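You operate a simulated robot arm through the tools that you are given. There is no shell and no other tool.

Carry out the task below with a simulated robot arm. There is one attempt and no reset: what you move stays moved.

TASK
Loosen the black clamp, sponge the grit off the square mould and tighten the clamp again.
Fine: use the green sponge and shut it away in the drawer after. What is to be rubbed or washed off counts as gone when no trace of it is left.
Where things are to end (x, y in the base frame): green sponge within 60 mm of [630, 700].

It is judged by the outcome, as a careful person would: the job done as asked, and still so three seconds after it is handed in. It fails if anything else is knocked over, pushed out of place, dropped, spilled or broken.

THE ROBOT
A 7-joint arm with a two-finger parallel gripper, fixed in place. Base frame: the origin is at the foot of the arm, x ahead of it, y to its left, z up. Readings come in mm, rad, newtons and seconds.
Its first joint turns from -2.304 to 2.304 rad. Payload 3.91 kg.
The tool frame sits at the grasp point between the pads (the TCP): z along the fingers, y along the line on which they close. The tips reach 30 mm beyond it. Largest opening 110 mm; finger width 20, thickness 10; the body of the gripper, 48 by 112 mm, starts 55 mm behind the TCP.
Orientation is that of the tool frame in the base frame, as a unit quaternion [x, y, z, w]. With the fingers straight down and closing along the base's y, the tool's x points along the base's -x, its y along +y and its z along -z.

THE INTERFACE
- The arm moves only by the tool step_arm. Its argument "targets" is a list of rows, each an object of numbers (a shift or turn left out is 0, a gripper value left out holds the last): "dx", "dy", "dz": the shift along the tool's x, y, z in mm; "rx", "ry", "rz": the turn, a rotation vector about the tool's x, y, z in rad; "gripper": the finger opening in mm, from 0 to 110. In form: [{"dx": .., "dy": .., "dz": .., "rx": .., "ry": .., "rz": .., "gripper": ..}, ...]. A call has 1 to 20 rows; each row shifts and turns the commanded pose from where the row before left it, along the tool's axes as they then stand. A row lasts 0.2 s, in which the tool goes at most 50 mm and 0.15 rad; a call with a longer step from one row to the next is refused whole, and so is a gripper value outside its range. A pose out of reach is approached as far as the arm can. The call stops where the force on the tool passes 60 N (or 10 N more than at its start, if that is more) or the arm is blocked; 0.2 s more then pass. Each finger travels about 108 mm/s and halts on what it meets, pressing with about 29 N; the grip force reading is that of the motor and also rises with nothing between the fingers. The clock runs only during rows and for 0.2 s after the last one: add rows that do not move to give the fingers time. It gives the time, the measured TCP pose, the force on the tool (base axes), the opening and the grip force at its end, in the units of the frame above (readings bear some noise), with the torque about the TCP (base axes, N m) and any sound that the robot's microphone picked up.
- Cameras (640 x 400 px; columns grow to the right, rows downward): "scene" is fixed at [218.6, -500.8, 1654.5]; the picture's right is [0.98, -0.20, 0.00], its down [-0.09, -0.44, -0.89] and it looks along [0.18, 0.87, -0.45] (base axes); focal length 309 px, centre (320, 200). "wrist" rides on the gripper at [72, 17, -103] in the tool frame; the picture's right is [-0.23, 0.97, 0.00], its down [-0.76, -0.18, -0.62] and it looks along [-0.61, -0.14, 0.78] (tool axes); focal length 222 px, centre (320, 200). There is no depth. A picture from a camera that has moved, and an enlarged one, comes with that camera's place and axes in the base frame and with its lens.
- snapshot(camera): a new picture of that camera. It takes no simulated time.
- zoom(camera, box): a new picture of the part [left, top, right, bottom] of that camera's present view, enlarged. It takes no simulated time.
- job_done(): hands the job in; it is judged then, once.

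Nothing tells you positions but the pictures and the camera data. Unless the task says otherwise, let go and move clear before handing in.

The tools are called after "Call:" by a JSON object that holds its "api" and its "payload". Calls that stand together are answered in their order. step_arm: Moves the arm, as the interface text tells. Its arguments: {"type":"object","properties":{"targets":{"type":"array","items":{"type":"object","properties":{"dx":{"type":"number"},"dy":{"type":"number"},"dz":{"type":"number"},"rx":{"type":"number"},"ry":{"type":"number"},"rz":{"type":"number"},"gripper":{"type":"number"}}}}},"required":["targets"]} The other tools are called the same way: snapshot (camera) takes a picture; zoom (camera, box) takes an enlarged picture of a part of a camera's view; job_done () hands the job in.

At the start:

```text
time: 0.0
ee_pos: [305.3, 642.4, 1298.9]
tool_rot: [0.0, 1.0, 0.0, 0.0]
contact_force: [0.2, -0.4, -0.4]
wrist_torque: [-0.01, 0.03, 0.04]
width: 109.9
gripper_force: 0.1
```

scene: 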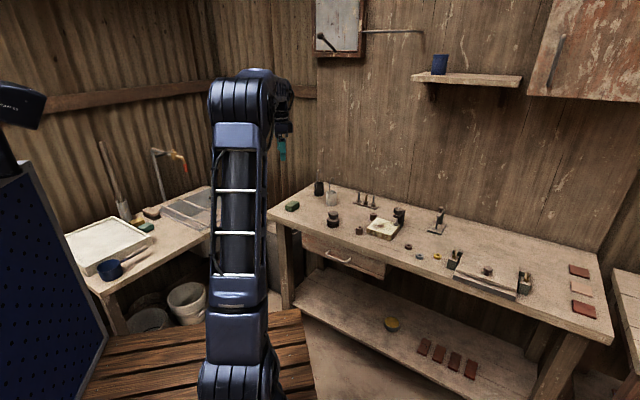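
wrist: 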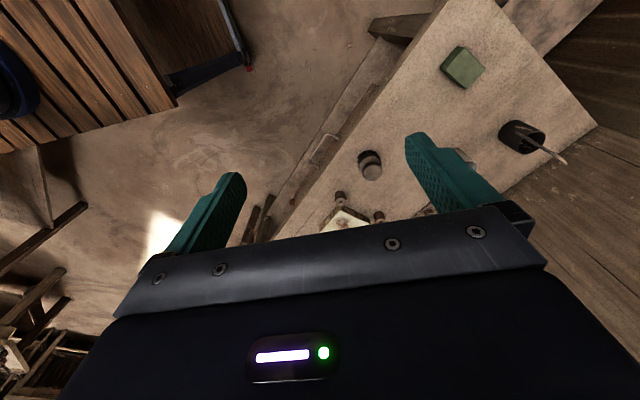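

I see a workbench with a square mould held by a clamp, a green sponge at its left end, and a drawer below. I'll look closer before moving anything.

Call:
{"api": "zoom", "payload": {"camera": "scene", "box": [260, 160, 460, 285]}}

Call:
{"api": "zoom", "payload": {"camera": "scene", "box": [340, 190, 440, 252]}}

Call:
{"api": "zoom", "payload": {"camera": "scene", "box": [420, 200, 620, 325]}}

Call:
{"api": "zoom", "payload": {"camera": "scene", "box": [50, 130, 250, 255]}}

```text
3.20 times, centred on (360, 222) of scene
camera zoom: at [218.6, -500.8, 1654.5], right [0.98, -0.2, 0.0], down [-0.09, -0.44, -0.89], along [0.18, 0.87, -0.45], focal length 990 px, centre (192, 128)
```

zoom: 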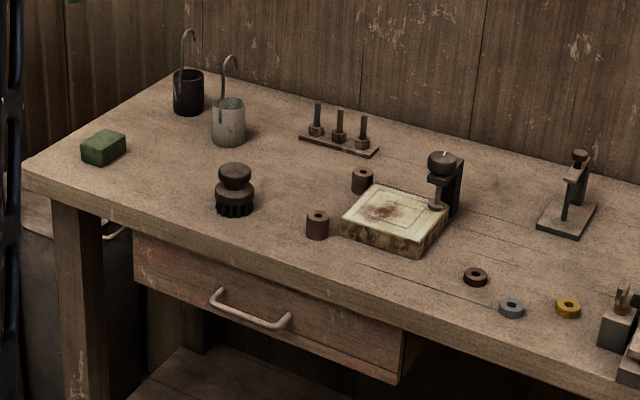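

```text
6.40 times, centred on (390, 221) of scene
camera zoom: at [218.6, -500.8, 1654.5], right [0.98, -0.2, 0.0], down [-0.09, -0.44, -0.89], along [0.18, 0.87, -0.45], focal length 1980 px, centre (-128, 66)
```

zoom: 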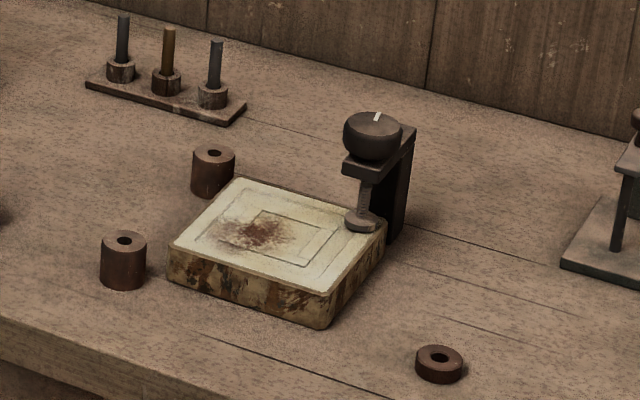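

```text
3.20 times, centred on (520, 262) of scene
camera zoom: at [218.6, -500.8, 1654.5], right [0.98, -0.2, 0.0], down [-0.09, -0.44, -0.89], along [0.18, 0.87, -0.45], focal length 990 px, centre (-320, 0)
```

zoom: 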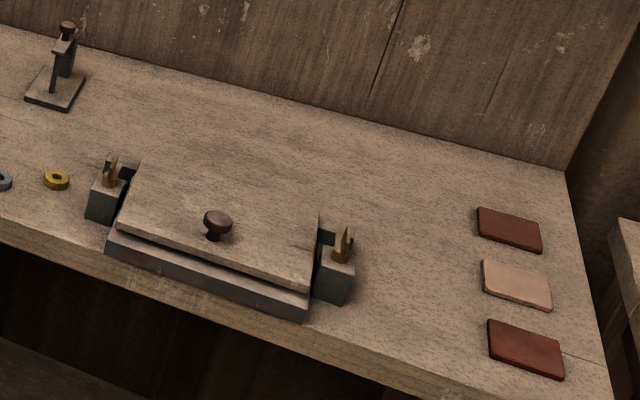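

```text
3.20 times, centred on (150, 192) of scene
camera zoom: at [218.6, -500.8, 1654.5], right [0.98, -0.2, 0.0], down [-0.09, -0.44, -0.89], along [0.18, 0.87, -0.45], focal length 990 px, centre (864, 224)
```

zoom: 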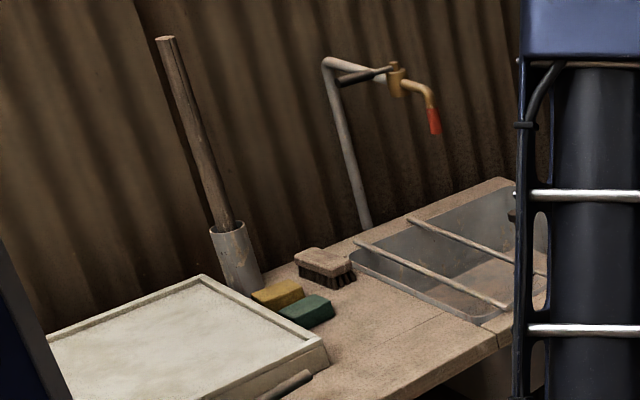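

Call:
{"api": "zoom", "payload": {"camera": "wrist", "box": [300, 0, 620, 250]}}

Call:
{"api": "zoom", "payload": {"camera": "scene", "box": [375, 195, 415, 220]}}

Call:
{"api": "zoom", "payload": {"camera": "scene", "box": [280, 170, 345, 215]}}

Call:
{"api": "zoom", "payload": {"camera": "scene", "box": [290, 220, 400, 290]}}

```text
1.60 times, centred on (460, 125) of wrist
camera zoom: at [231.8, 658.5, 1402.5], right [0.23, 0.97, 0.0], down [0.76, -0.18, 0.62], along [0.61, -0.14, -0.78], focal length 355 px, centre (96, 320)
```

zoom: 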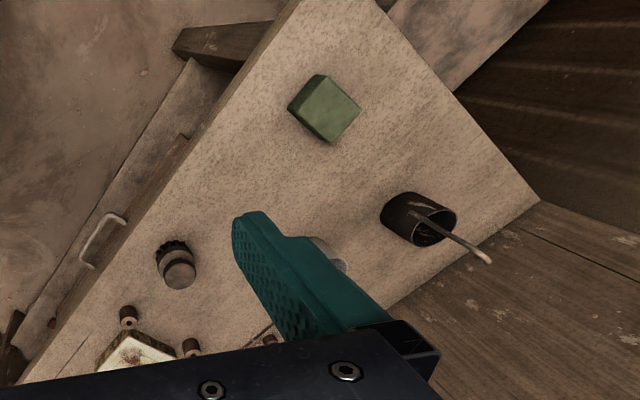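

```text
16.00 times, centred on (395, 208) of scene
camera zoom: at [218.6, -500.8, 1654.5], right [0.98, -0.2, 0.0], down [-0.09, -0.44, -0.89], along [0.18, 0.87, -0.45], focal length 4950 px, centre (-880, 80)
```

zoom: 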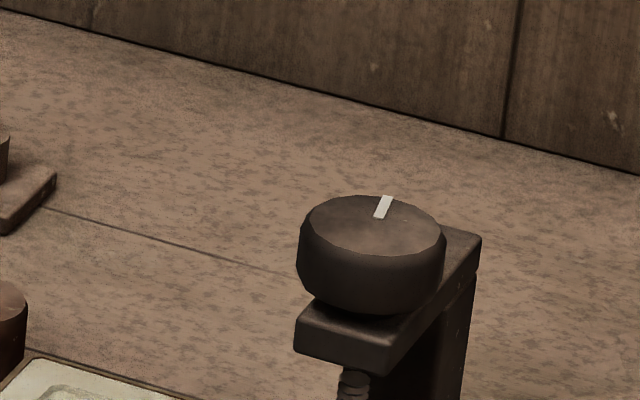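

```text
8.89 times, centred on (312, 192) of scene
camera zoom: at [218.6, -500.8, 1654.5], right [0.98, -0.2, 0.0], down [-0.09, -0.44, -0.89], along [0.18, 0.87, -0.45], focal length 2750 px, centre (387, 267)
```

zoom: 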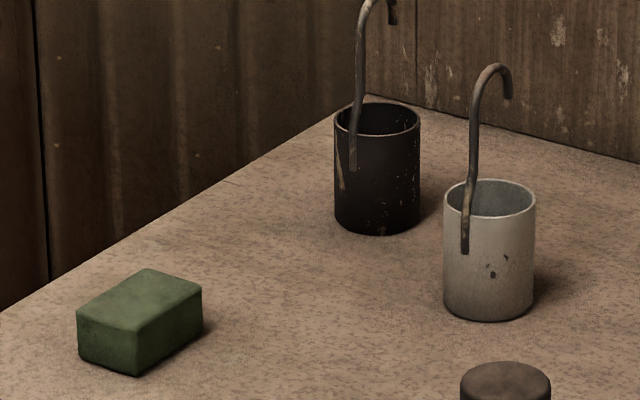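

```text
5.71 times, centred on (345, 255) of scene
camera zoom: at [218.6, -500.8, 1654.5], right [0.98, -0.2, 0.0], down [-0.09, -0.44, -0.89], along [0.18, 0.87, -0.45], focal length 1768 px, centre (177, -114)
```

zoom: 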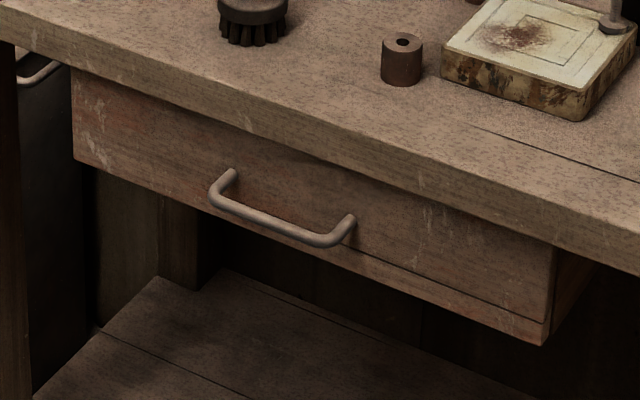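

Call:
{"api": "zoom", "payload": {"camera": "scene", "box": [125, 195, 175, 240]}}

Call:
{"api": "zoom", "payload": {"camera": "scene", "box": [280, 196, 305, 214]}}

Call:
{"api": "zoom", "payload": {"camera": "scene", "box": [300, 300, 540, 400]}}

Call:
{"api": "zoom", "payload": {"camera": "scene", "box": [300, 0, 640, 110]}}

```text
8.89 times, centred on (150, 218) of scene
camera zoom: at [218.6, -500.8, 1654.5], right [0.98, -0.2, 0.0], down [-0.09, -0.44, -0.89], along [0.18, 0.87, -0.45], focal length 2750 px, centre (1831, 44)
```

zoom: 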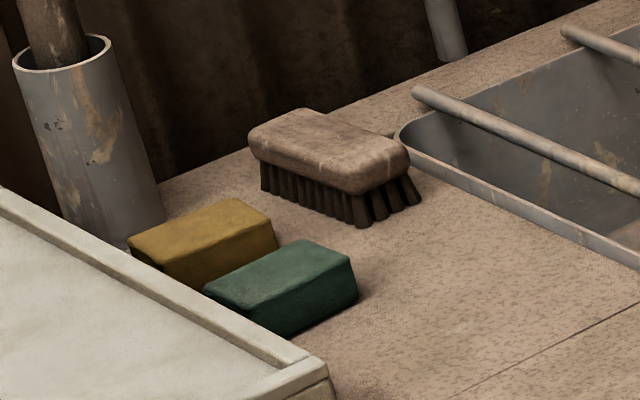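

```text
16.00 times, centred on (292, 205) of scene
camera zoom: at [218.6, -500.8, 1654.5], right [0.98, -0.2, 0.0], down [-0.09, -0.44, -0.89], along [0.18, 0.87, -0.45], focal length 4950 px, centre (760, 120)
```

zoom: 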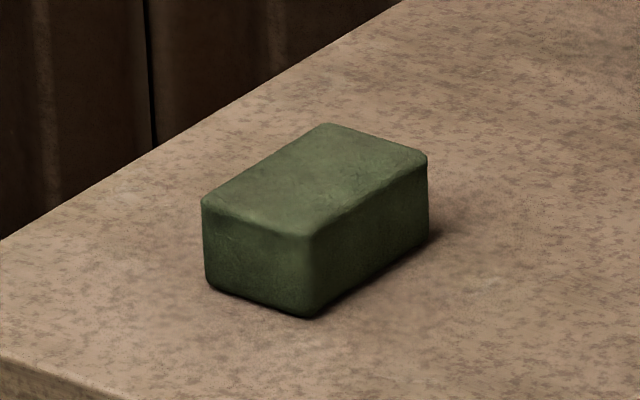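

```text
2.67 times, centred on (420, 350) of scene
camera zoom: at [218.6, -500.8, 1654.5], right [0.98, -0.2, 0.0], down [-0.09, -0.44, -0.89], along [0.18, 0.87, -0.45], focal length 825 px, centre (53, -200)
```

zoom: 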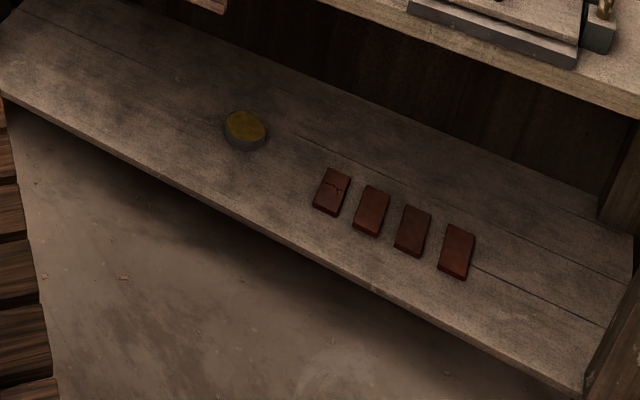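

```text
1.88 times, centred on (470, 55) of scene
camera zoom: at [218.6, -500.8, 1654.5], right [0.98, -0.2, 0.0], down [-0.09, -0.44, -0.89], along [0.18, 0.87, -0.45], focal length 582 px, centre (38, 473)
```

zoom: 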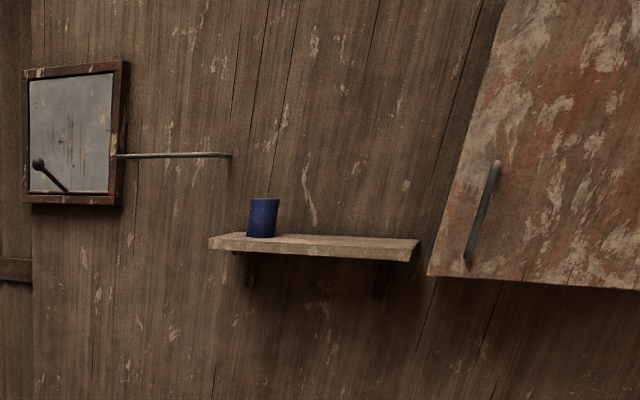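

The olive-green sponge is at about (365, 910) on the bench, the mould is near (740, 600) and the clamp knob is just behind it. I'll move high over the mould for a closer view.

Call:
{"api": "step_arm", "payload": {"targets": [{"dx": -35, "dy": -4}, {"dx": -35, "dy": -4}, {"dx": -35, "dy": -4}, {"dx": -35, "dy": -4}, {"dx": -35, "dy": -4}, {"dx": -35, "dy": -4}, {"dx": -35, "dy": -4}, {"dx": -35, "dy": -4}, {"dx": -35, "dy": -4}, {"dx": -35, "dy": -4}, {"dx": 0}]}}

Call:
{"api": "snapshot", "payload": {"camera": "wrist"}}

Call:
{"api": "snapshot", "payload": {"camera": "scene"}}

```text
time: 2.4
ee_pos: [653.3, 599.9, 1298.0]
tool_rot: [0.0, 1.0, 0.0, 0.0]
contact_force: [-0.6, 0.4, 0.2]
wrist_torque: [0.03, -0.02, 0.01]
width: 110.1
gripper_force: 0.1
```

```text
taken
camera wrist: at [580.5, 617.4, 1402.3], right [0.23, 0.97, 0.0], down [0.76, -0.18, 0.62], along [0.61, -0.14, -0.78], focal length 222 px, centre (320, 200)
```

wrist: 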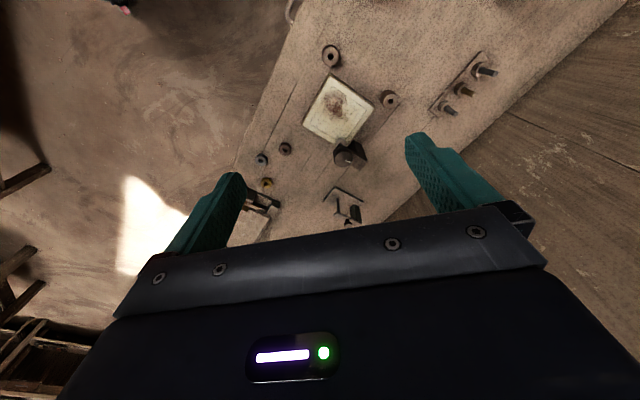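

```text
taken
```

scene: 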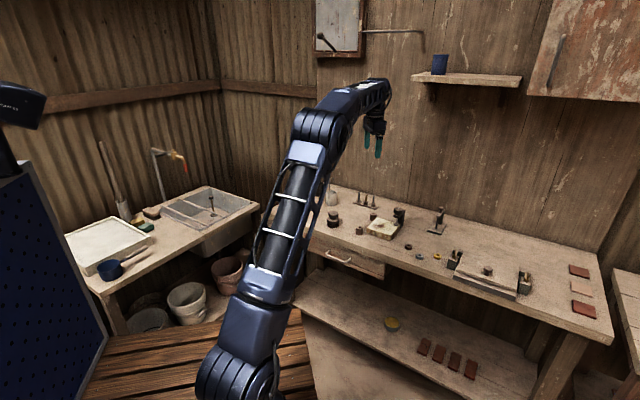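

Call:
{"api": "zoom", "payload": {"camera": "wrist", "box": [240, 0, 480, 150]}}

Call:
{"api": "zoom", "payload": {"camera": "wrist", "box": [220, 100, 440, 240]}}

Call:
{"api": "zoom", "payload": {"camera": "wrist", "box": [290, 60, 390, 180]}}

```text
2.67 times, centred on (360, 75) of wrist
camera zoom: at [580.5, 617.4, 1402.3], right [0.23, 0.97, 0.0], down [0.76, -0.18, 0.62], along [0.61, -0.14, -0.78], focal length 592 px, centre (213, 533)
```

zoom: 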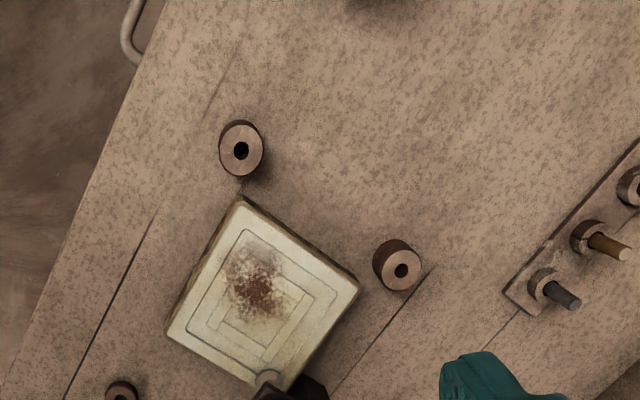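

```text
2.86 times, centred on (330, 170) of wrist
camera zoom: at [580.5, 617.4, 1402.3], right [0.23, 0.97, 0.0], down [0.76, -0.18, 0.62], along [0.61, -0.14, -0.78], focal length 635 px, centre (291, 286)
```

zoom: 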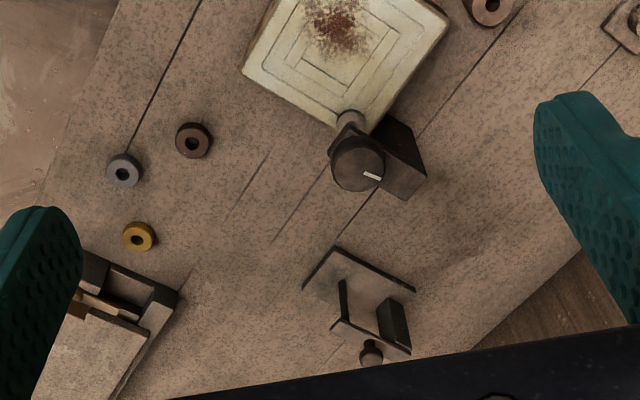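

```text
3.33 times, centred on (340, 120) of wrist
camera zoom: at [580.5, 617.4, 1402.3], right [0.23, 0.97, 0.0], down [0.76, -0.18, 0.62], along [0.61, -0.14, -0.78], focal length 740 px, centre (253, 467)
```

zoom: 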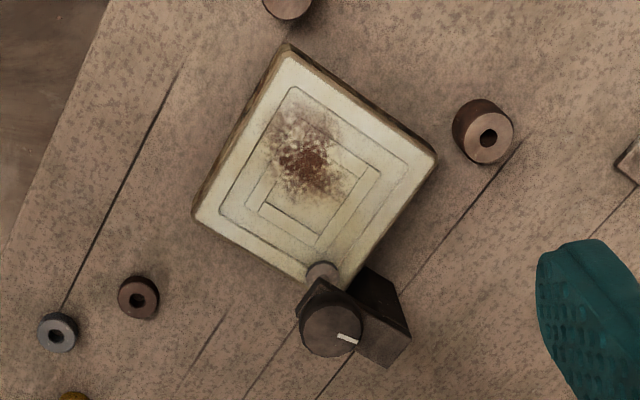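

The knob top triangulates to about (807, 614, 990) and the mould centre to about (743, 621) with its top near z 913. The bench runs at 45°, and the drawer faces the robot. I'll move over the knob to test the reach.

Call:
{"api": "step_arm", "payload": {"targets": [{"dx": -40, "dy": 4}, {"dx": -40, "dy": 4}, {"dx": -40, "dy": 4}, {"dx": -34, "dy": 2}, {"dz": 40}, {"dz": 40}, {"dz": 40}, {"dz": 40}, {"dz": 30}, {"dx": 0}]}}

Call:
{"api": "snapshot", "payload": {"camera": "wrist"}}

Call:
{"api": "snapshot", "payload": {"camera": "scene"}}

```text
time: 4.6
ee_pos: [830.7, 646.0, 1130.2]
tool_rot: [0.0, 1.0, 0.0, -0.001]
contact_force: [-0.5, 0.4, 0.1]
wrist_torque: [0.0, 0.02, 0.0]
width: 109.8
gripper_force: 0.1
out of reach, approached as far as the arm can: row 4, 5, 6, 7, 8, 9
```

```text
taken
camera wrist: at [757.3, 662.6, 1233.9], right [0.23, 0.97, 0.0], down [0.76, -0.18, 0.62], along [0.61, -0.14, -0.78], focal length 222 px, centre (320, 200)
```

wrist: 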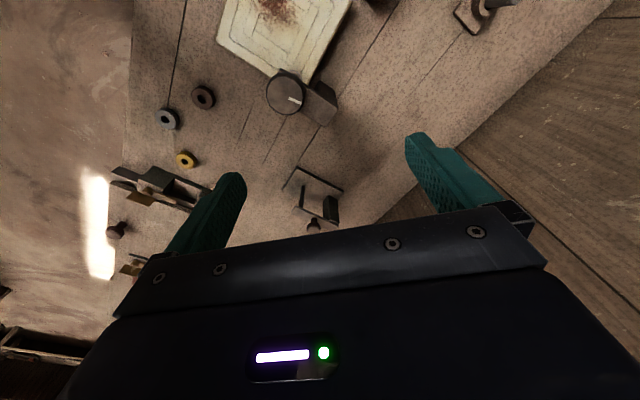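

```text
taken
```

scene: 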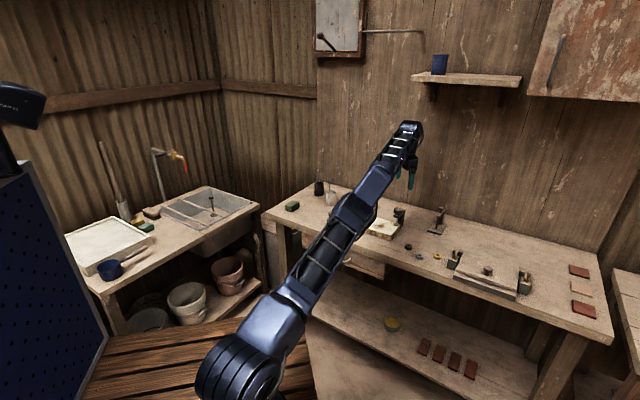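

Call:
{"api": "step_arm", "payload": {"targets": [{"dx": 0}, {"dx": 0}]}}

```text
time: 5.2
ee_pos: [831.4, 645.6, 1129.7]
tool_rot: [0.001, 1.0, 0.0, -0.001]
contact_force: [-0.4, 0.2, -0.2]
wrist_torque: [0.0, 0.02, 0.01]
width: 110.0
gripper_force: 0.0
```

Call:
{"api": "step_arm", "payload": {"targets": [{"dx": 12, "dy": -16, "dz": 10}, {"dx": 12, "dy": -16, "dz": 20}, {"dz": 20}, {"dz": 10}, {"dx": 0}]}}

Call:
{"api": "snapshot", "payload": {"camera": "wrist"}}

```text
time: 6.4
ee_pos: [838.8, 651.2, 1089.3]
tool_rot: [0.0, 1.0, 0.001, -0.001]
contact_force: [0.9, 0.6, 0.4]
wrist_torque: [0.0, -0.03, -0.01]
width: 110.1
gripper_force: 0.1
out of reach, approached as far as the arm can: row 1, 2, 3
```

```text
taken
camera wrist: at [766.5, 668.8, 1192.7], right [0.23, 0.97, 0.0], down [0.76, -0.18, 0.62], along [0.61, -0.14, -0.78], focal length 222 px, centre (320, 200)
```

wrist: 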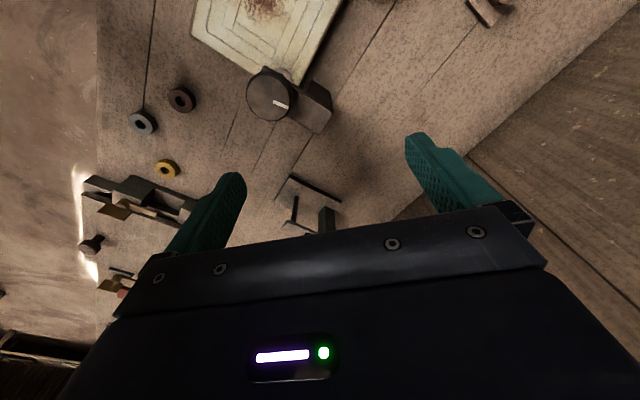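

Call:
{"api": "step_arm", "payload": {"targets": [{"dx": 38, "dy": -30}, {"dx": 38, "dy": -30}, {"dx": 0}]}}

```text
time: 7.2
ee_pos: [829.3, 655.3, 1107.4]
tool_rot: [0.0, 1.0, -0.001, -0.001]
contact_force: [-0.5, -0.2, -0.1]
wrist_torque: [0.0, -0.02, -0.02]
width: 110.1
gripper_force: 0.0
out of reach, approached as far as the arm can: row 1, 2
```

The arm locked straight at its reach limit, so I'll retreat up and inward to bend the elbow. After that I'll come back down before extending outward again.

Call:
{"api": "step_arm", "payload": {"targets": [{"dx": 20, "dy": -8, "dz": -30}, {"dx": 25, "dy": -8, "dz": -35}, {"dx": 25, "dy": -8, "dz": -35}, {"dx": 25, "dy": -8, "dz": -35}, {"dx": 25, "dy": -8, "dz": -35}, {"dx": 25, "dy": -8, "dz": 0}, {"dx": 30, "dy": -8, "dz": 0}, {"dx": 0}]}}

```text
time: 9.0
ee_pos: [708.6, 664.2, 1299.4]
tool_rot: [-0.001, 1.0, -0.002, 0.0]
contact_force: [0.0, 0.5, 0.9]
wrist_torque: [0.0, 0.01, -0.04]
width: 110.1
gripper_force: 0.1
out of reach, approached as far as the arm can: row 1, 2, 3, 4, 5, 6, 7
```

Call:
{"api": "step_arm", "payload": {"targets": [{"dx": 30, "dy": -20, "dz": -20}, {"dx": 30, "dy": -25, "dz": -10}, {"dx": 30, "dy": -25}, {"dx": 30, "dy": -25}, {"dx": 0}]}}

```text
time: 10.2
ee_pos: [607.6, 583.8, 1335.7]
tool_rot: [0.0, 1.0, 0.001, 0.0]
contact_force: [0.4, -0.6, 0.1]
wrist_torque: [0.02, 0.04, 0.0]
width: 110.4
gripper_force: 0.1
out of reach, approached as far as the arm can: row 1
```

Call:
{"api": "step_arm", "payload": {"targets": [{"dz": 40}, {"dz": 40}, {"dz": 40}, {"dz": 40}, {"dz": 40}, {"dz": 40}, {"dz": 30}, {"dx": 0}]}}

Call:
{"api": "snapshot", "payload": {"camera": "wrist"}}

Call:
{"api": "snapshot", "payload": {"camera": "scene"}}

```text
time: 12.0
ee_pos: [607.2, 586.0, 1063.5]
tool_rot: [0.0, 1.0, 0.0, 0.001]
contact_force: [0.0, -0.7, -0.1]
wrist_torque: [0.02, 0.01, -0.01]
width: 110.3
gripper_force: 0.1
```

```text
taken
camera wrist: at [534.0, 602.2, 1168.3], right [0.23, 0.97, 0.0], down [0.76, -0.18, 0.62], along [0.61, -0.14, -0.78], focal length 222 px, centre (320, 200)
```

wrist: 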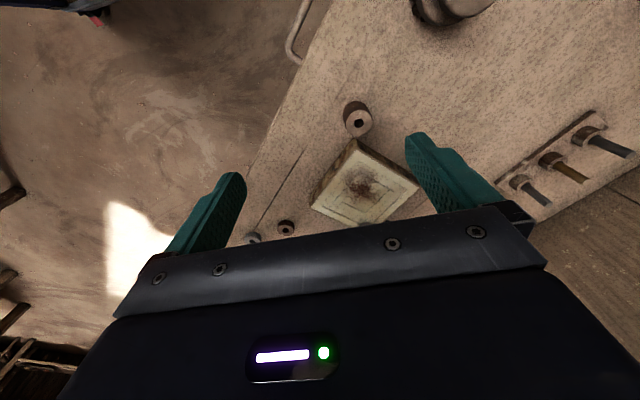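

```text
taken
```

scene: 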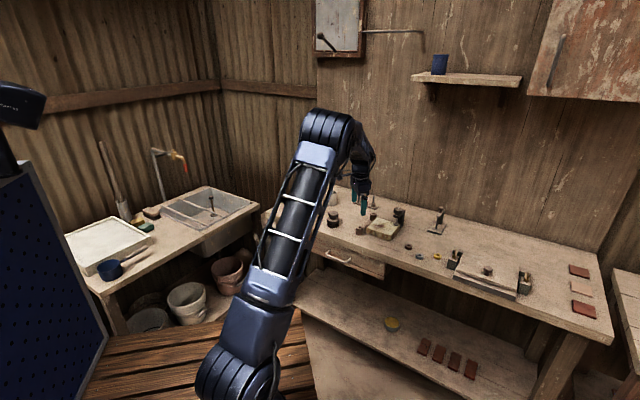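

Call:
{"api": "step_arm", "payload": {"targets": [{"dx": -35, "dy": 5}, {"dx": -35, "dy": 5}, {"dx": -35, "dy": 5}, {"dx": -35, "dy": 5}, {"dx": -35, "dy": 5}, {"dx": 0}]}}

Call:
{"api": "snapshot", "payload": {"camera": "wrist"}}

```text
time: 13.4
ee_pos: [779.9, 609.8, 1064.4]
tool_rot: [-0.001, 1.0, 0.001, 0.001]
contact_force: [-1.1, 0.4, -0.6]
wrist_torque: [-0.02, 0.03, -0.02]
width: 110.2
gripper_force: 0.0
```

```text
taken
camera wrist: at [707.7, 625.9, 1169.1], right [0.23, 0.97, 0.0], down [0.76, -0.18, 0.62], along [0.61, -0.14, -0.78], focal length 222 px, centre (320, 200)
```

wrist: 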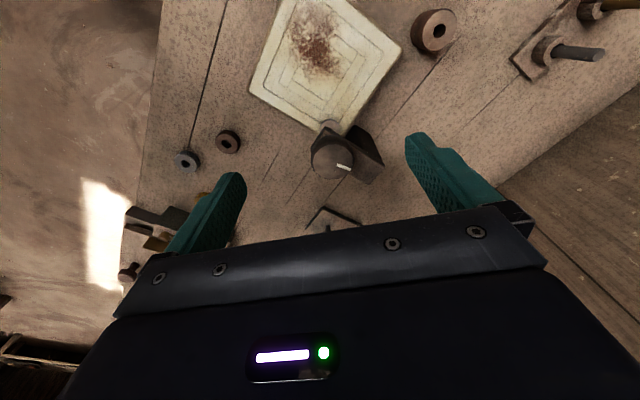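

Call:
{"api": "zoom", "payload": {"camera": "wrist", "box": [280, 100, 400, 200]}}

Call:
{"api": "zoom", "payload": {"camera": "wrist", "box": [230, 0, 410, 130]}}

```text
4.00 times, centred on (340, 150) of wrist
camera zoom: at [707.7, 625.9, 1169.1], right [0.23, 0.97, 0.0], down [0.76, -0.18, 0.62], along [0.61, -0.14, -0.78], focal length 888 px, centre (240, 400)
```

zoom: 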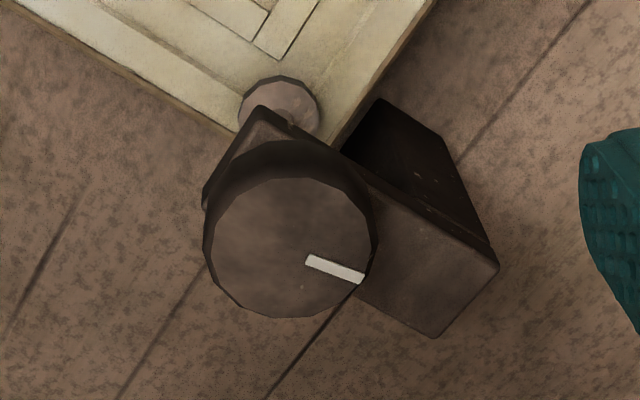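

```text
3.08 times, centred on (320, 65) of wrist
camera zoom: at [707.7, 625.9, 1169.1], right [0.23, 0.97, 0.0], down [0.76, -0.18, 0.62], along [0.61, -0.14, -0.78], focal length 684 px, centre (320, 615)
```

zoom: 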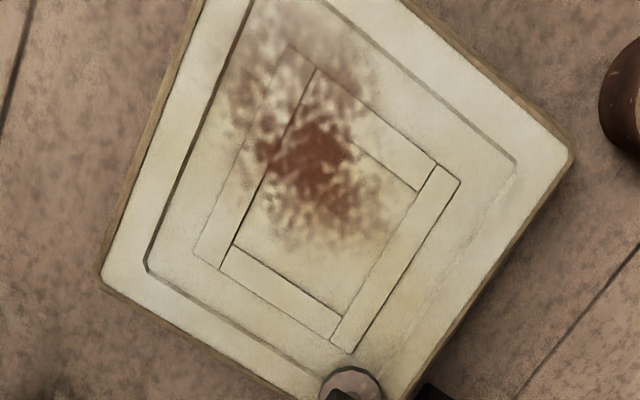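

The knob centre is about (805.5, 614.5), its top is near z 992 and the bracket top under it is near z 965. I'll align over it, turn the wrist clockwise first, and descend.

Call:
{"api": "step_arm", "payload": {"targets": [{"dx": -25, "dy": 5}, {"rz": 0.15}, {"rz": 0.15}, {"rz": 0.15}, {"rz": 0.15}, {"dz": 15}, {"dz": 10}, {"dx": 0}]}}

Call:
{"api": "snapshot", "payload": {"camera": "wrist"}}

```text
time: 15.2
ee_pos: [806.9, 614.4, 1038.6]
tool_rot: [0.296, 0.955, 0.0, 0.0]
contact_force: [-0.7, -0.5, 0.0]
wrist_torque: [-0.01, 0.0, 0.01]
width: 110.0
gripper_force: 0.3
```

```text
taken
camera wrist: at [755.7, 669.8, 1143.2], right [0.74, 0.68, 0.0], down [0.53, -0.58, 0.62], along [0.42, -0.46, -0.78], focal length 222 px, centre (320, 200)
```

wrist: 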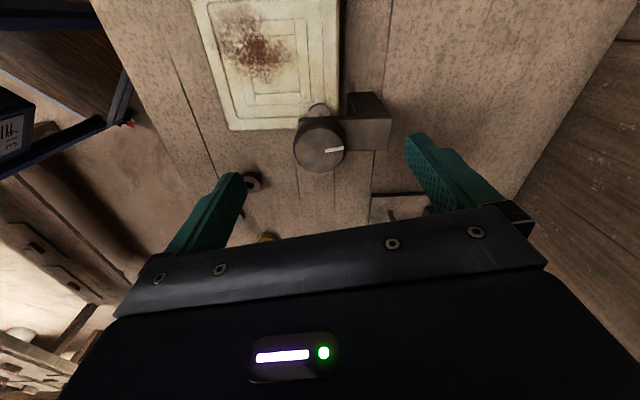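

Call:
{"api": "step_arm", "payload": {"targets": [{"dz": 12}, {"dz": 12}, {"dz": 8}, {"dx": 0}]}}

Call:
{"api": "zoom", "payload": {"camera": "wrist", "box": [200, 80, 480, 255]}}

Call:
{"api": "zoom", "payload": {"camera": "scene", "box": [360, 170, 440, 230]}}

```text
time: 16.2
ee_pos: [805.4, 615.0, 1006.4]
tool_rot: [0.296, 0.955, 0.0, 0.0]
contact_force: [-0.1, -0.1, 0.0]
wrist_torque: [-0.01, 0.01, -0.02]
width: 109.8
gripper_force: 0.2
```

```text
2.29 times, centred on (340, 168) of wrist
camera zoom: at [755.2, 669.7, 1110.7], right [0.74, 0.68, 0.0], down [0.53, -0.58, 0.62], along [0.42, -0.46, -0.78], focal length 508 px, centre (274, 274)
```

zoom: 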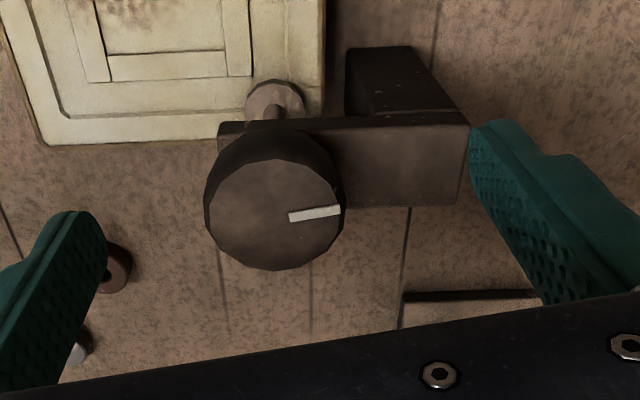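

```text
6.67 times, centred on (400, 200) of scene
camera zoom: at [218.6, -500.8, 1654.5], right [0.98, -0.2, 0.0], down [-0.09, -0.44, -0.89], along [0.18, 0.87, -0.45], focal length 2062 px, centre (-213, 200)
```

zoom: 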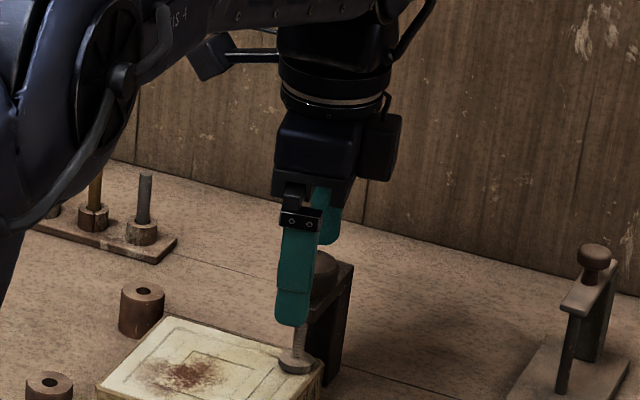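

Call:
{"api": "step_arm", "payload": {"targets": [{"gripper": 80}, {"gripper": 50}, {"gripper": 30}, {"gripper": 30}, {"gripper": 30}]}}

Call:
{"api": "zoom", "payload": {"camera": "wrist", "box": [200, 80, 480, 255]}}

Call:
{"api": "zoom", "payload": {"camera": "scene", "box": [360, 170, 440, 230]}}

```text
time: 17.4
ee_pos: [805.5, 615.5, 1007.3]
tool_rot: [0.296, 0.955, 0.001, 0.0]
contact_force: [-0.9, -1.0, 0.1]
wrist_torque: [-0.03, -0.04, 0.03]
width: 39.7
gripper_force: 45.7
```

```text
2.29 times, centred on (340, 168) of wrist
camera zoom: at [755.2, 669.7, 1110.9], right [0.74, 0.68, 0.0], down [0.53, -0.58, 0.62], along [0.42, -0.46, -0.78], focal length 508 px, centre (274, 274)
```

zoom: 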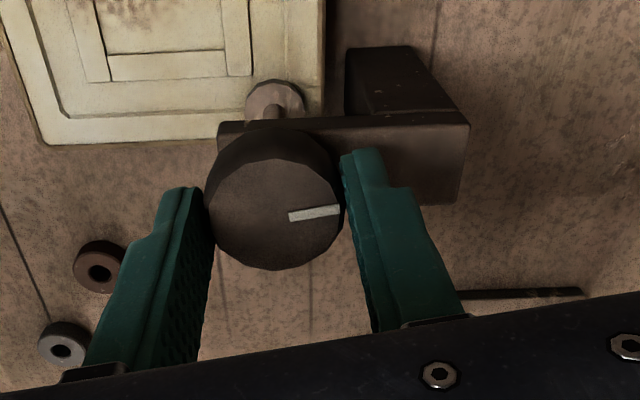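

```text
6.67 times, centred on (400, 200) of scene
camera zoom: at [218.6, -500.8, 1654.5], right [0.98, -0.2, 0.0], down [-0.09, -0.44, -0.89], along [0.18, 0.87, -0.45], focal length 2062 px, centre (-213, 200)
```

zoom: 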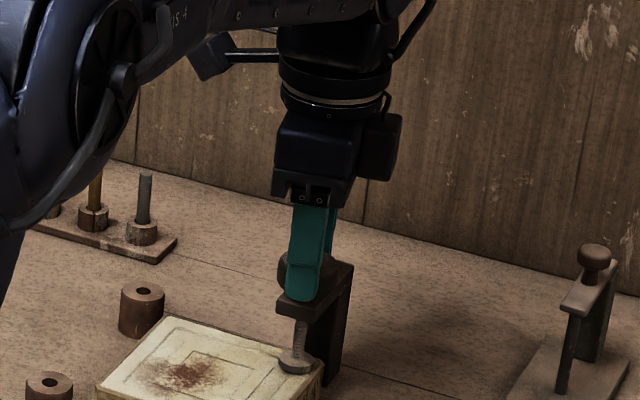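

The knob is gripped at 39.7 mm wide. I'll turn it anticlockwise as seen from above to loosen it, watching torque and sound.

Call:
{"api": "step_arm", "payload": {"targets": [{"rz": -0.1}, {"rz": -0.1}, {"rz": -0.1}, {"rz": -0.1}, {"rz": -0.1}, {"rz": 0}]}}

Call:
{"api": "zoom", "payload": {"camera": "wrist", "box": [200, 80, 480, 255]}}

Call:
{"api": "zoom", "payload": {"camera": "scene", "box": [360, 170, 440, 230]}}

```text
time: 18.8
ee_pos: [805.0, 615.2, 1006.4]
tool_rot: [0.05, 0.999, 0.0, 0.0]
contact_force: [-4.4, -18.8, 3.2]
wrist_torque: [-0.76, 0.28, 0.0]
width: 39.4
gripper_force: 45.4
```

```text
2.29 times, centred on (340, 168) of wrist
camera zoom: at [735.0, 639.0, 1110.8], right [0.32, 0.95, 0.0], down [0.74, -0.25, 0.62], along [0.59, -0.2, -0.78], focal length 508 px, centre (274, 274)
```

zoom: 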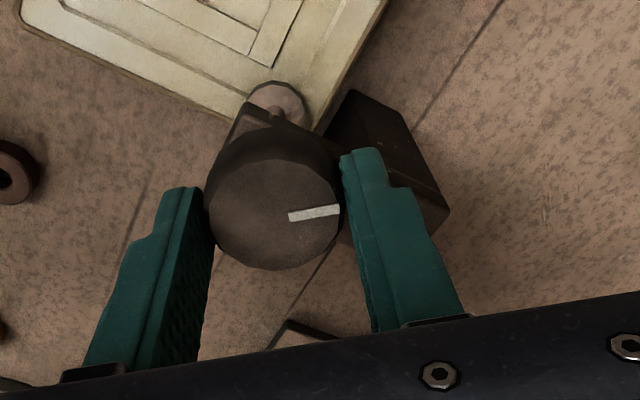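

```text
6.67 times, centred on (400, 200) of scene
camera zoom: at [218.6, -500.8, 1654.5], right [0.98, -0.2, 0.0], down [-0.09, -0.44, -0.89], along [0.18, 0.87, -0.45], focal length 2062 px, centre (-213, 200)
```

zoom: 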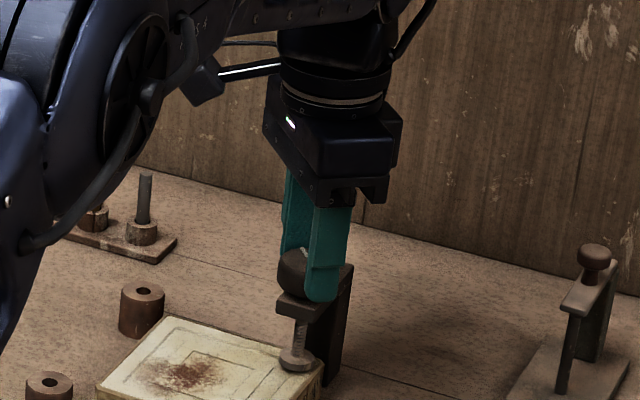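

Call:
{"api": "step_arm", "payload": {"targets": [{"rz": -0.1, "dy": -0.7}, {"rz": -0.1}, {"rz": -0.1}, {"rz": -0.1}, {"rz": -0.1}, {"rz": -0.1}, {"rz": 0}]}}

Call:
{"api": "zoom", "payload": {"camera": "scene", "box": [360, 170, 440, 230]}}

Call:
{"api": "zoom", "payload": {"camera": "wrist", "box": [200, 80, 480, 255]}}

```text
time: 20.4
ee_pos: [805.9, 614.9, 1006.0]
tool_rot: [-0.247, 0.969, 0.0, 0.0]
contact_force: [15.7, 3.5, 5.8]
wrist_torque: [0.33, -0.53, -0.03]
width: 39.6
gripper_force: 44.8
```

```text
6.67 times, centred on (400, 200) of scene
camera zoom: at [218.6, -500.8, 1654.5], right [0.98, -0.2, 0.0], down [-0.09, -0.44, -0.89], along [0.18, 0.87, -0.45], focal length 2062 px, centre (-213, 200)
```

zoom: 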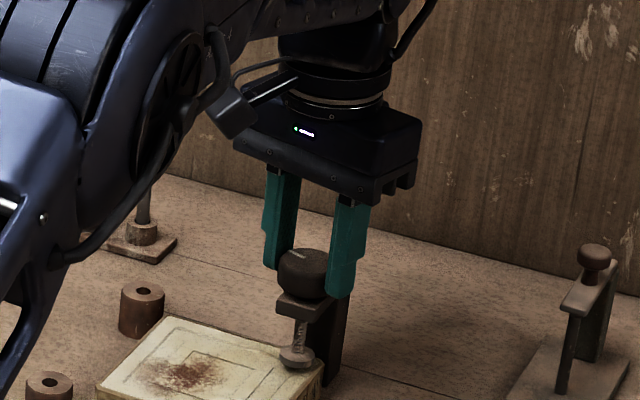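

```text
2.29 times, centred on (340, 168) of wrist
camera zoom: at [733.7, 594.6, 1110.8], right [-0.27, 0.96, 0.0], down [0.75, 0.21, 0.62], along [0.6, 0.17, -0.78], focal length 508 px, centre (274, 274)
```

zoom: 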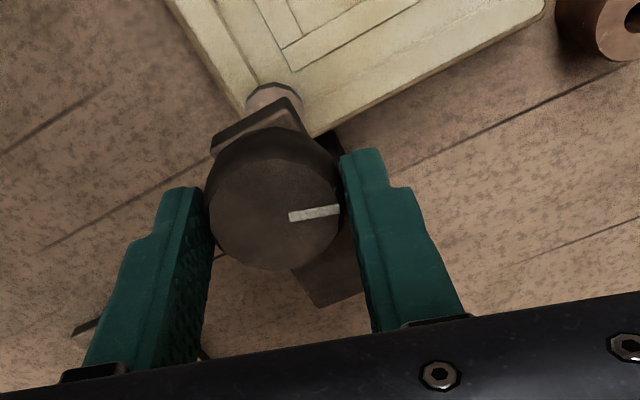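

Call:
{"api": "step_arm", "payload": {"targets": [{"rz": -0.1, "dx": -0.4, "dy": -0.2, "dz": -0.4}, {"rz": -0.1}, {"rz": -0.1, "dz": -0.2}, {"rz": -0.1}, {"rz": -0.1, "dz": -0.2}, {"rz": -0.1}, {"rz": -0.1}, {"rz": -0.1, "dz": -0.2}, {"rz": 0}]}}

Call:
{"api": "zoom", "payload": {"camera": "scene", "box": [360, 170, 440, 230]}}

Call:
{"api": "zoom", "payload": {"camera": "wrist", "box": [200, 80, 480, 255]}}

```text
time: 22.4
ee_pos: [806.8, 615.7, 1006.6]
tool_rot: [-0.606, 0.795, 0.001, -0.002]
contact_force: [-7.2, -14.1, -8.8]
wrist_torque: [-0.58, 0.22, 0.03]
width: 39.3
gripper_force: 45.4
```

```text
6.67 times, centred on (400, 200) of scene
camera zoom: at [218.6, -500.8, 1654.5], right [0.98, -0.2, 0.0], down [-0.09, -0.44, -0.89], along [0.18, 0.87, -0.45], focal length 2062 px, centre (-213, 200)
```

zoom: 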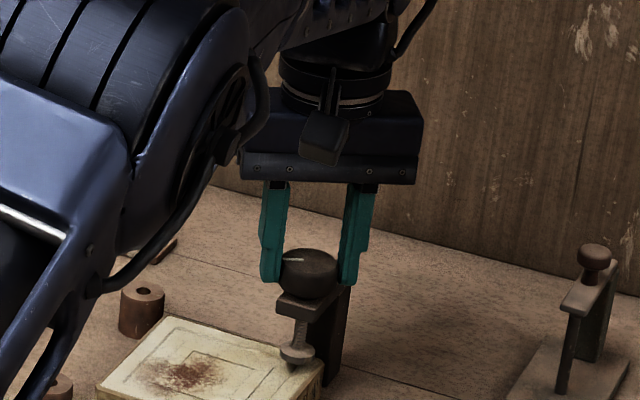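

```text
2.29 times, centred on (340, 168) of wrist
camera zoom: at [770.1, 549.5, 1110.9], right [-0.88, 0.48, 0.0], down [0.37, 0.69, 0.62], along [0.3, 0.55, -0.78], focal length 508 px, centre (274, 274)
```

zoom: 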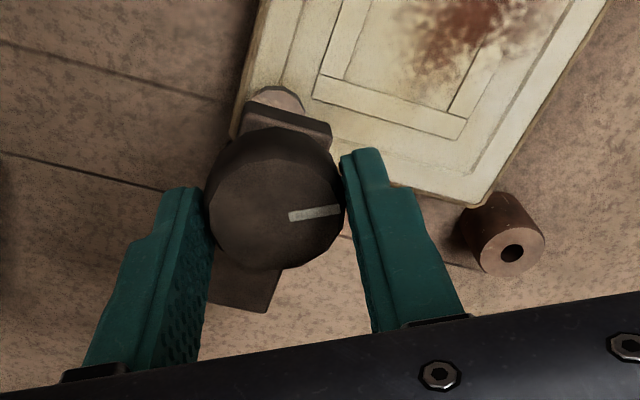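

The pad has lifted clear of the mould after about 1.9 rad. I'll turn a bit more so it's clearly loose.

Call:
{"api": "step_arm", "payload": {"targets": [{"rz": -0.1, "dx": 0.5, "dy": 0.15, "dz": 0.6}, {"rz": -0.1}, {"rz": -0.1}, {"rz": -0.1}, {"rz": -0.1}, {"rz": -0.1}, {"rz": -0.1}, {"rz": -0.1}, {"rz": 0}]}}

Call:
{"api": "zoom", "payload": {"camera": "scene", "box": [360, 170, 440, 230]}}

Call:
{"api": "zoom", "payload": {"camera": "wrist", "box": [200, 80, 480, 255]}}

```text
time: 24.4
ee_pos: [806.6, 615.4, 1007.2]
tool_rot: [0.868, -0.497, 0.0, 0.0]
contact_force: [-2.4, 3.7, -5.2]
wrist_torque: [-0.09, -0.05, 0.0]
width: 39.5
gripper_force: 45.1
```

```text
6.67 times, centred on (400, 200) of scene
camera zoom: at [218.6, -500.8, 1654.5], right [0.98, -0.2, 0.0], down [-0.09, -0.44, -0.89], along [0.18, 0.87, -0.45], focal length 2062 px, centre (-213, 200)
```

zoom: 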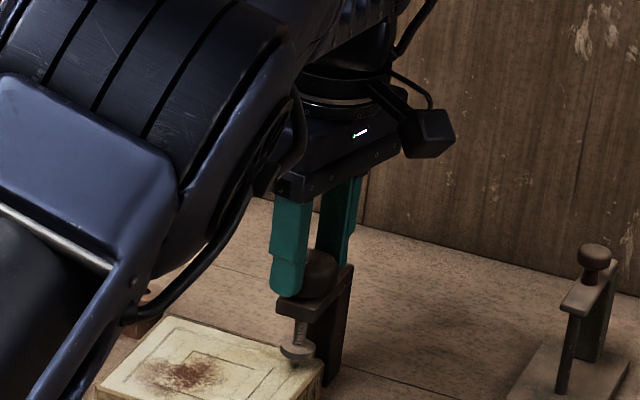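

```text
2.29 times, centred on (340, 168) of wrist
camera zoom: at [827.6, 543.7, 1110.9], right [-0.95, -0.3, 0.0], down [-0.23, 0.75, 0.62], along [-0.18, 0.6, -0.78], focal length 508 px, centre (274, 274)
```

zoom: 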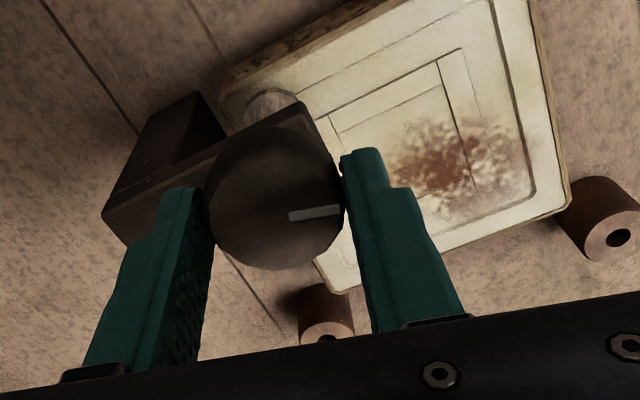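

Call:
{"api": "step_arm", "payload": {"targets": [{"rz": -0.1, "dz": 0.3}, {"rz": -0.1}, {"rz": -0.1}, {"rz": -0.1}, {"rz": -0.1}, {"rz": -0.1}, {"rz": -0.1}, {"rz": -0.1}, {"rz": 0}]}}

Call:
{"api": "zoom", "payload": {"camera": "scene", "box": [360, 170, 440, 230]}}

Call:
{"api": "snapshot", "payload": {"camera": "scene"}}

```text
time: 26.4
ee_pos: [806.4, 615.5, 1006.0]
tool_rot: [0.993, -0.12, 0.0, 0.0]
contact_force: [4.3, 7.6, -0.3]
wrist_torque: [0.29, -0.08, -0.89]
width: 39.3
gripper_force: 45.4
```

```text
6.67 times, centred on (400, 200) of scene
camera zoom: at [218.6, -500.8, 1654.5], right [0.98, -0.2, 0.0], down [-0.09, -0.44, -0.89], along [0.18, 0.87, -0.45], focal length 2062 px, centre (-213, 200)
```

zoom: 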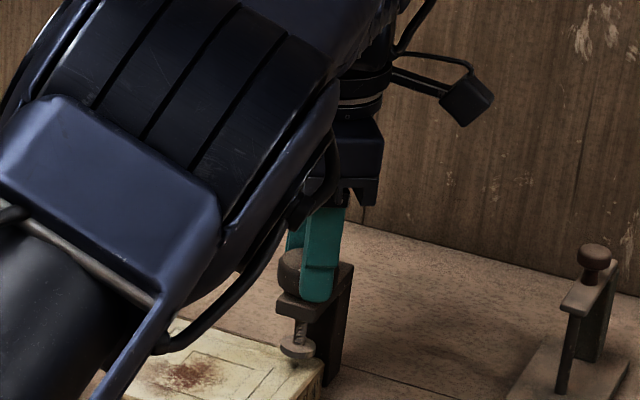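

```text
taken
```

scene: 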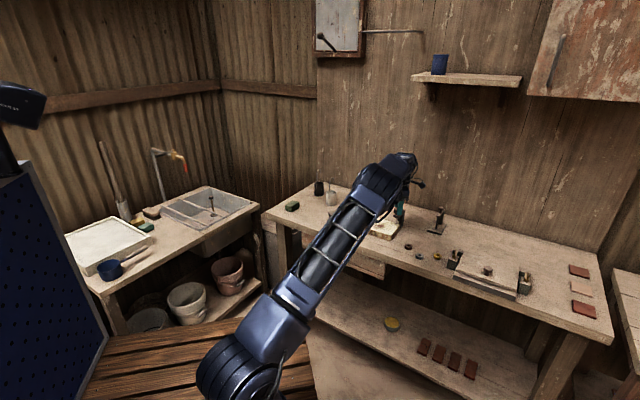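

Call:
{"api": "zoom", "payload": {"camera": "wrist", "box": [200, 80, 480, 255]}}

Call:
{"api": "snapshot", "payload": {"camera": "wrist"}}

```text
2.29 times, centred on (340, 168) of wrist
camera zoom: at [871.8, 581.1, 1110.8], right [-0.45, -0.89, 0.0], down [-0.7, 0.35, 0.62], along [-0.56, 0.28, -0.78], focal length 508 px, centre (274, 274)
```

zoom: 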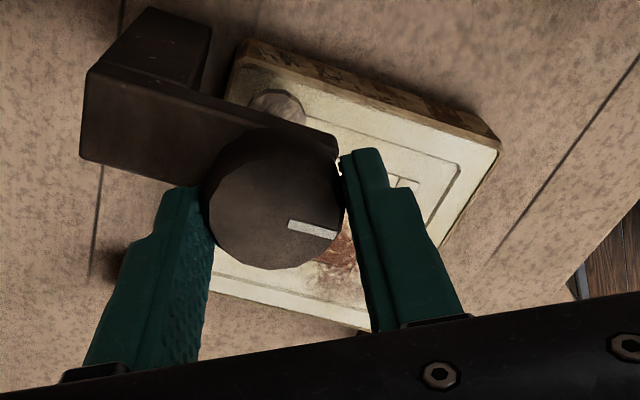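

```text
taken
camera wrist: at [871.8, 581.1, 1110.8], right [-0.45, -0.89, 0.0], down [-0.7, 0.35, 0.62], along [-0.56, 0.28, -0.78], focal length 222 px, centre (320, 200)
```

wrist: 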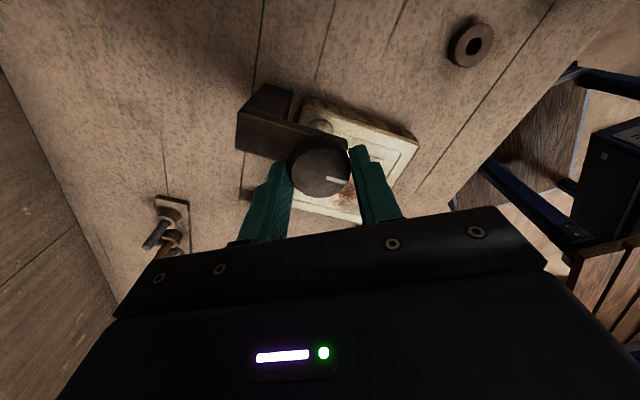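

The knob hit its stop after about half a turn, and the pad is clear of the mould. I'll release, rise, and unwind the wrist.

Call:
{"api": "step_arm", "payload": {"targets": [{"gripper": 60}, {"gripper": 90}, {"gripper": 90, "dz": -20}, {"dz": -35}, {"dz": -10}, {"dx": 0}]}}

Call:
{"api": "zoom", "payload": {"camera": "wrist", "box": [160, 50, 480, 250]}}

```text
time: 27.8
ee_pos: [805.6, 613.7, 1071.3]
tool_rot: [0.993, -0.12, 0.0, 0.001]
contact_force: [0.8, 0.1, -0.9]
wrist_torque: [0.0, -0.02, -0.03]
width: 90.0
gripper_force: 0.2
```

```text
2.00 times, centred on (320, 150) of wrist
camera zoom: at [871.6, 580.2, 1176.3], right [-0.45, -0.89, 0.0], down [-0.7, 0.35, 0.62], along [-0.56, 0.28, -0.78], focal length 444 px, centre (320, 300)
```

zoom: 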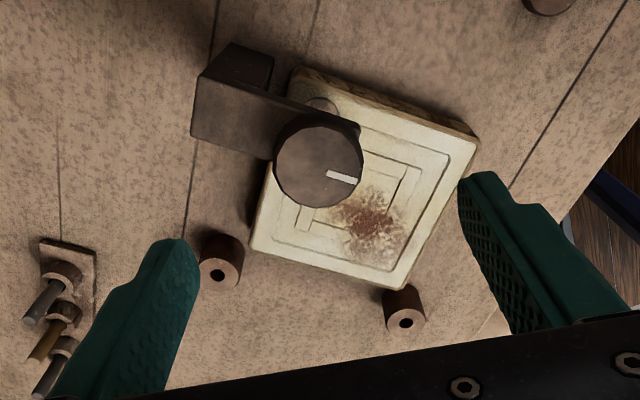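

Call:
{"api": "step_arm", "payload": {"targets": [{"dx": -34.8, "dy": 18.5}, {"dx": -34.8, "dy": 18.5}, {"dx": -34.8, "dy": 18.5}, {"dx": -34.8, "dy": 18.5}, {"dx": -34.8, "dy": 18.5}, {"dx": -34.8, "dy": 18.5}, {"dx": -34.8, "dy": 18.5}, {"dx": -34.8, "dy": 18.5}, {"dx": -34.8, "dy": 18.5}, {"rz": 0.136}, {"rz": 0.136}, {"rz": 0.136}, {"rz": 0.136}, {"dx": 0}]}}

Call:
{"api": "snapshot", "payload": {"camera": "wrist"}}

Call:
{"api": "snapshot", "payload": {"camera": "scene"}}

```text
time: 30.8
ee_pos: [461.9, 527.3, 1071.1]
tool_rot: [0.924, -0.383, 0.001, 0.0]
contact_force: [-0.2, 0.3, -0.4]
wrist_torque: [0.01, -0.03, -0.02]
width: 90.0
gripper_force: 0.1
```

```text
taken
camera wrist: at [501.0, 464.0, 1175.9], right [-0.85, -0.53, 0.0], down [-0.41, 0.66, 0.62], along [-0.33, 0.53, -0.78], focal length 222 px, centre (320, 200)
```

wrist: 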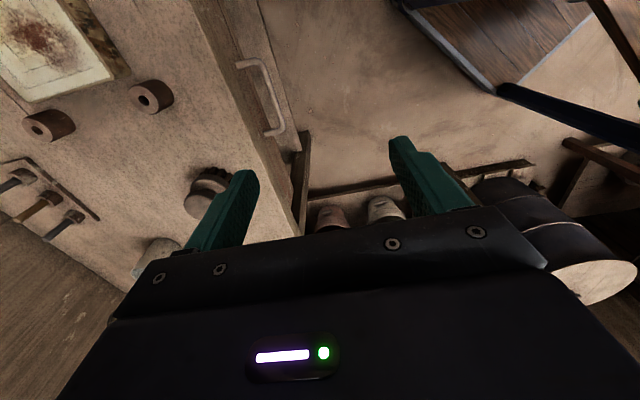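

```text
taken
```

scene: 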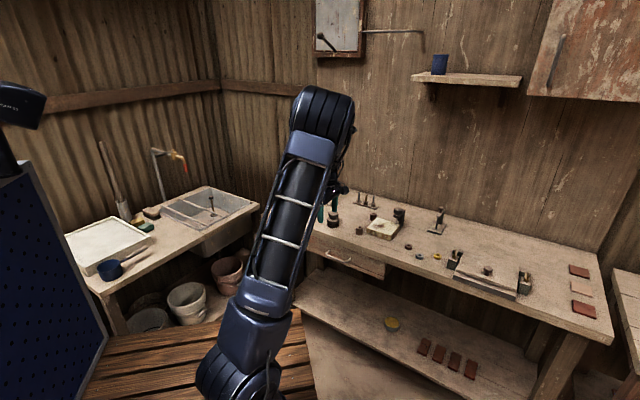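

Call:
{"api": "zoom", "payload": {"camera": "wrist", "box": [190, 30, 330, 160]}}

Call:
{"api": "zoom", "payload": {"camera": "scene", "box": [300, 220, 400, 285]}}

```text
3.08 times, centred on (260, 95) of wrist
camera zoom: at [501.0, 464.0, 1175.9], right [-0.85, -0.53, 0.0], down [-0.41, 0.66, 0.62], along [-0.33, 0.53, -0.78], focal length 684 px, centre (505, 523)
```

zoom: 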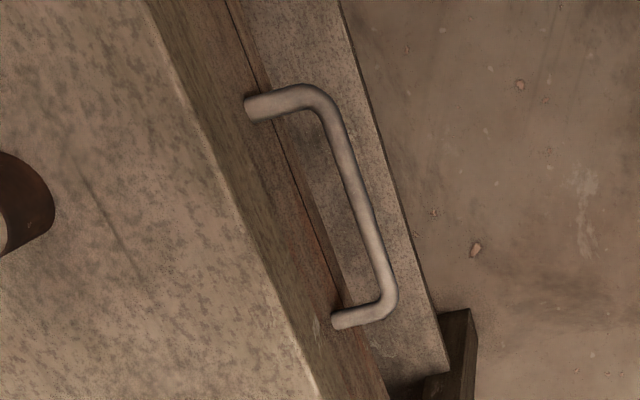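

```text
6.15 times, centred on (350, 252) of scene
camera zoom: at [218.6, -500.8, 1654.5], right [0.98, -0.2, 0.0], down [-0.09, -0.44, -0.89], along [0.18, 0.87, -0.45], focal length 1904 px, centre (135, -123)
```

zoom: 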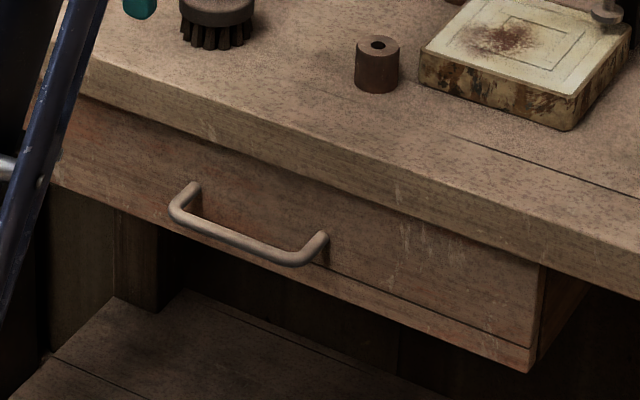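

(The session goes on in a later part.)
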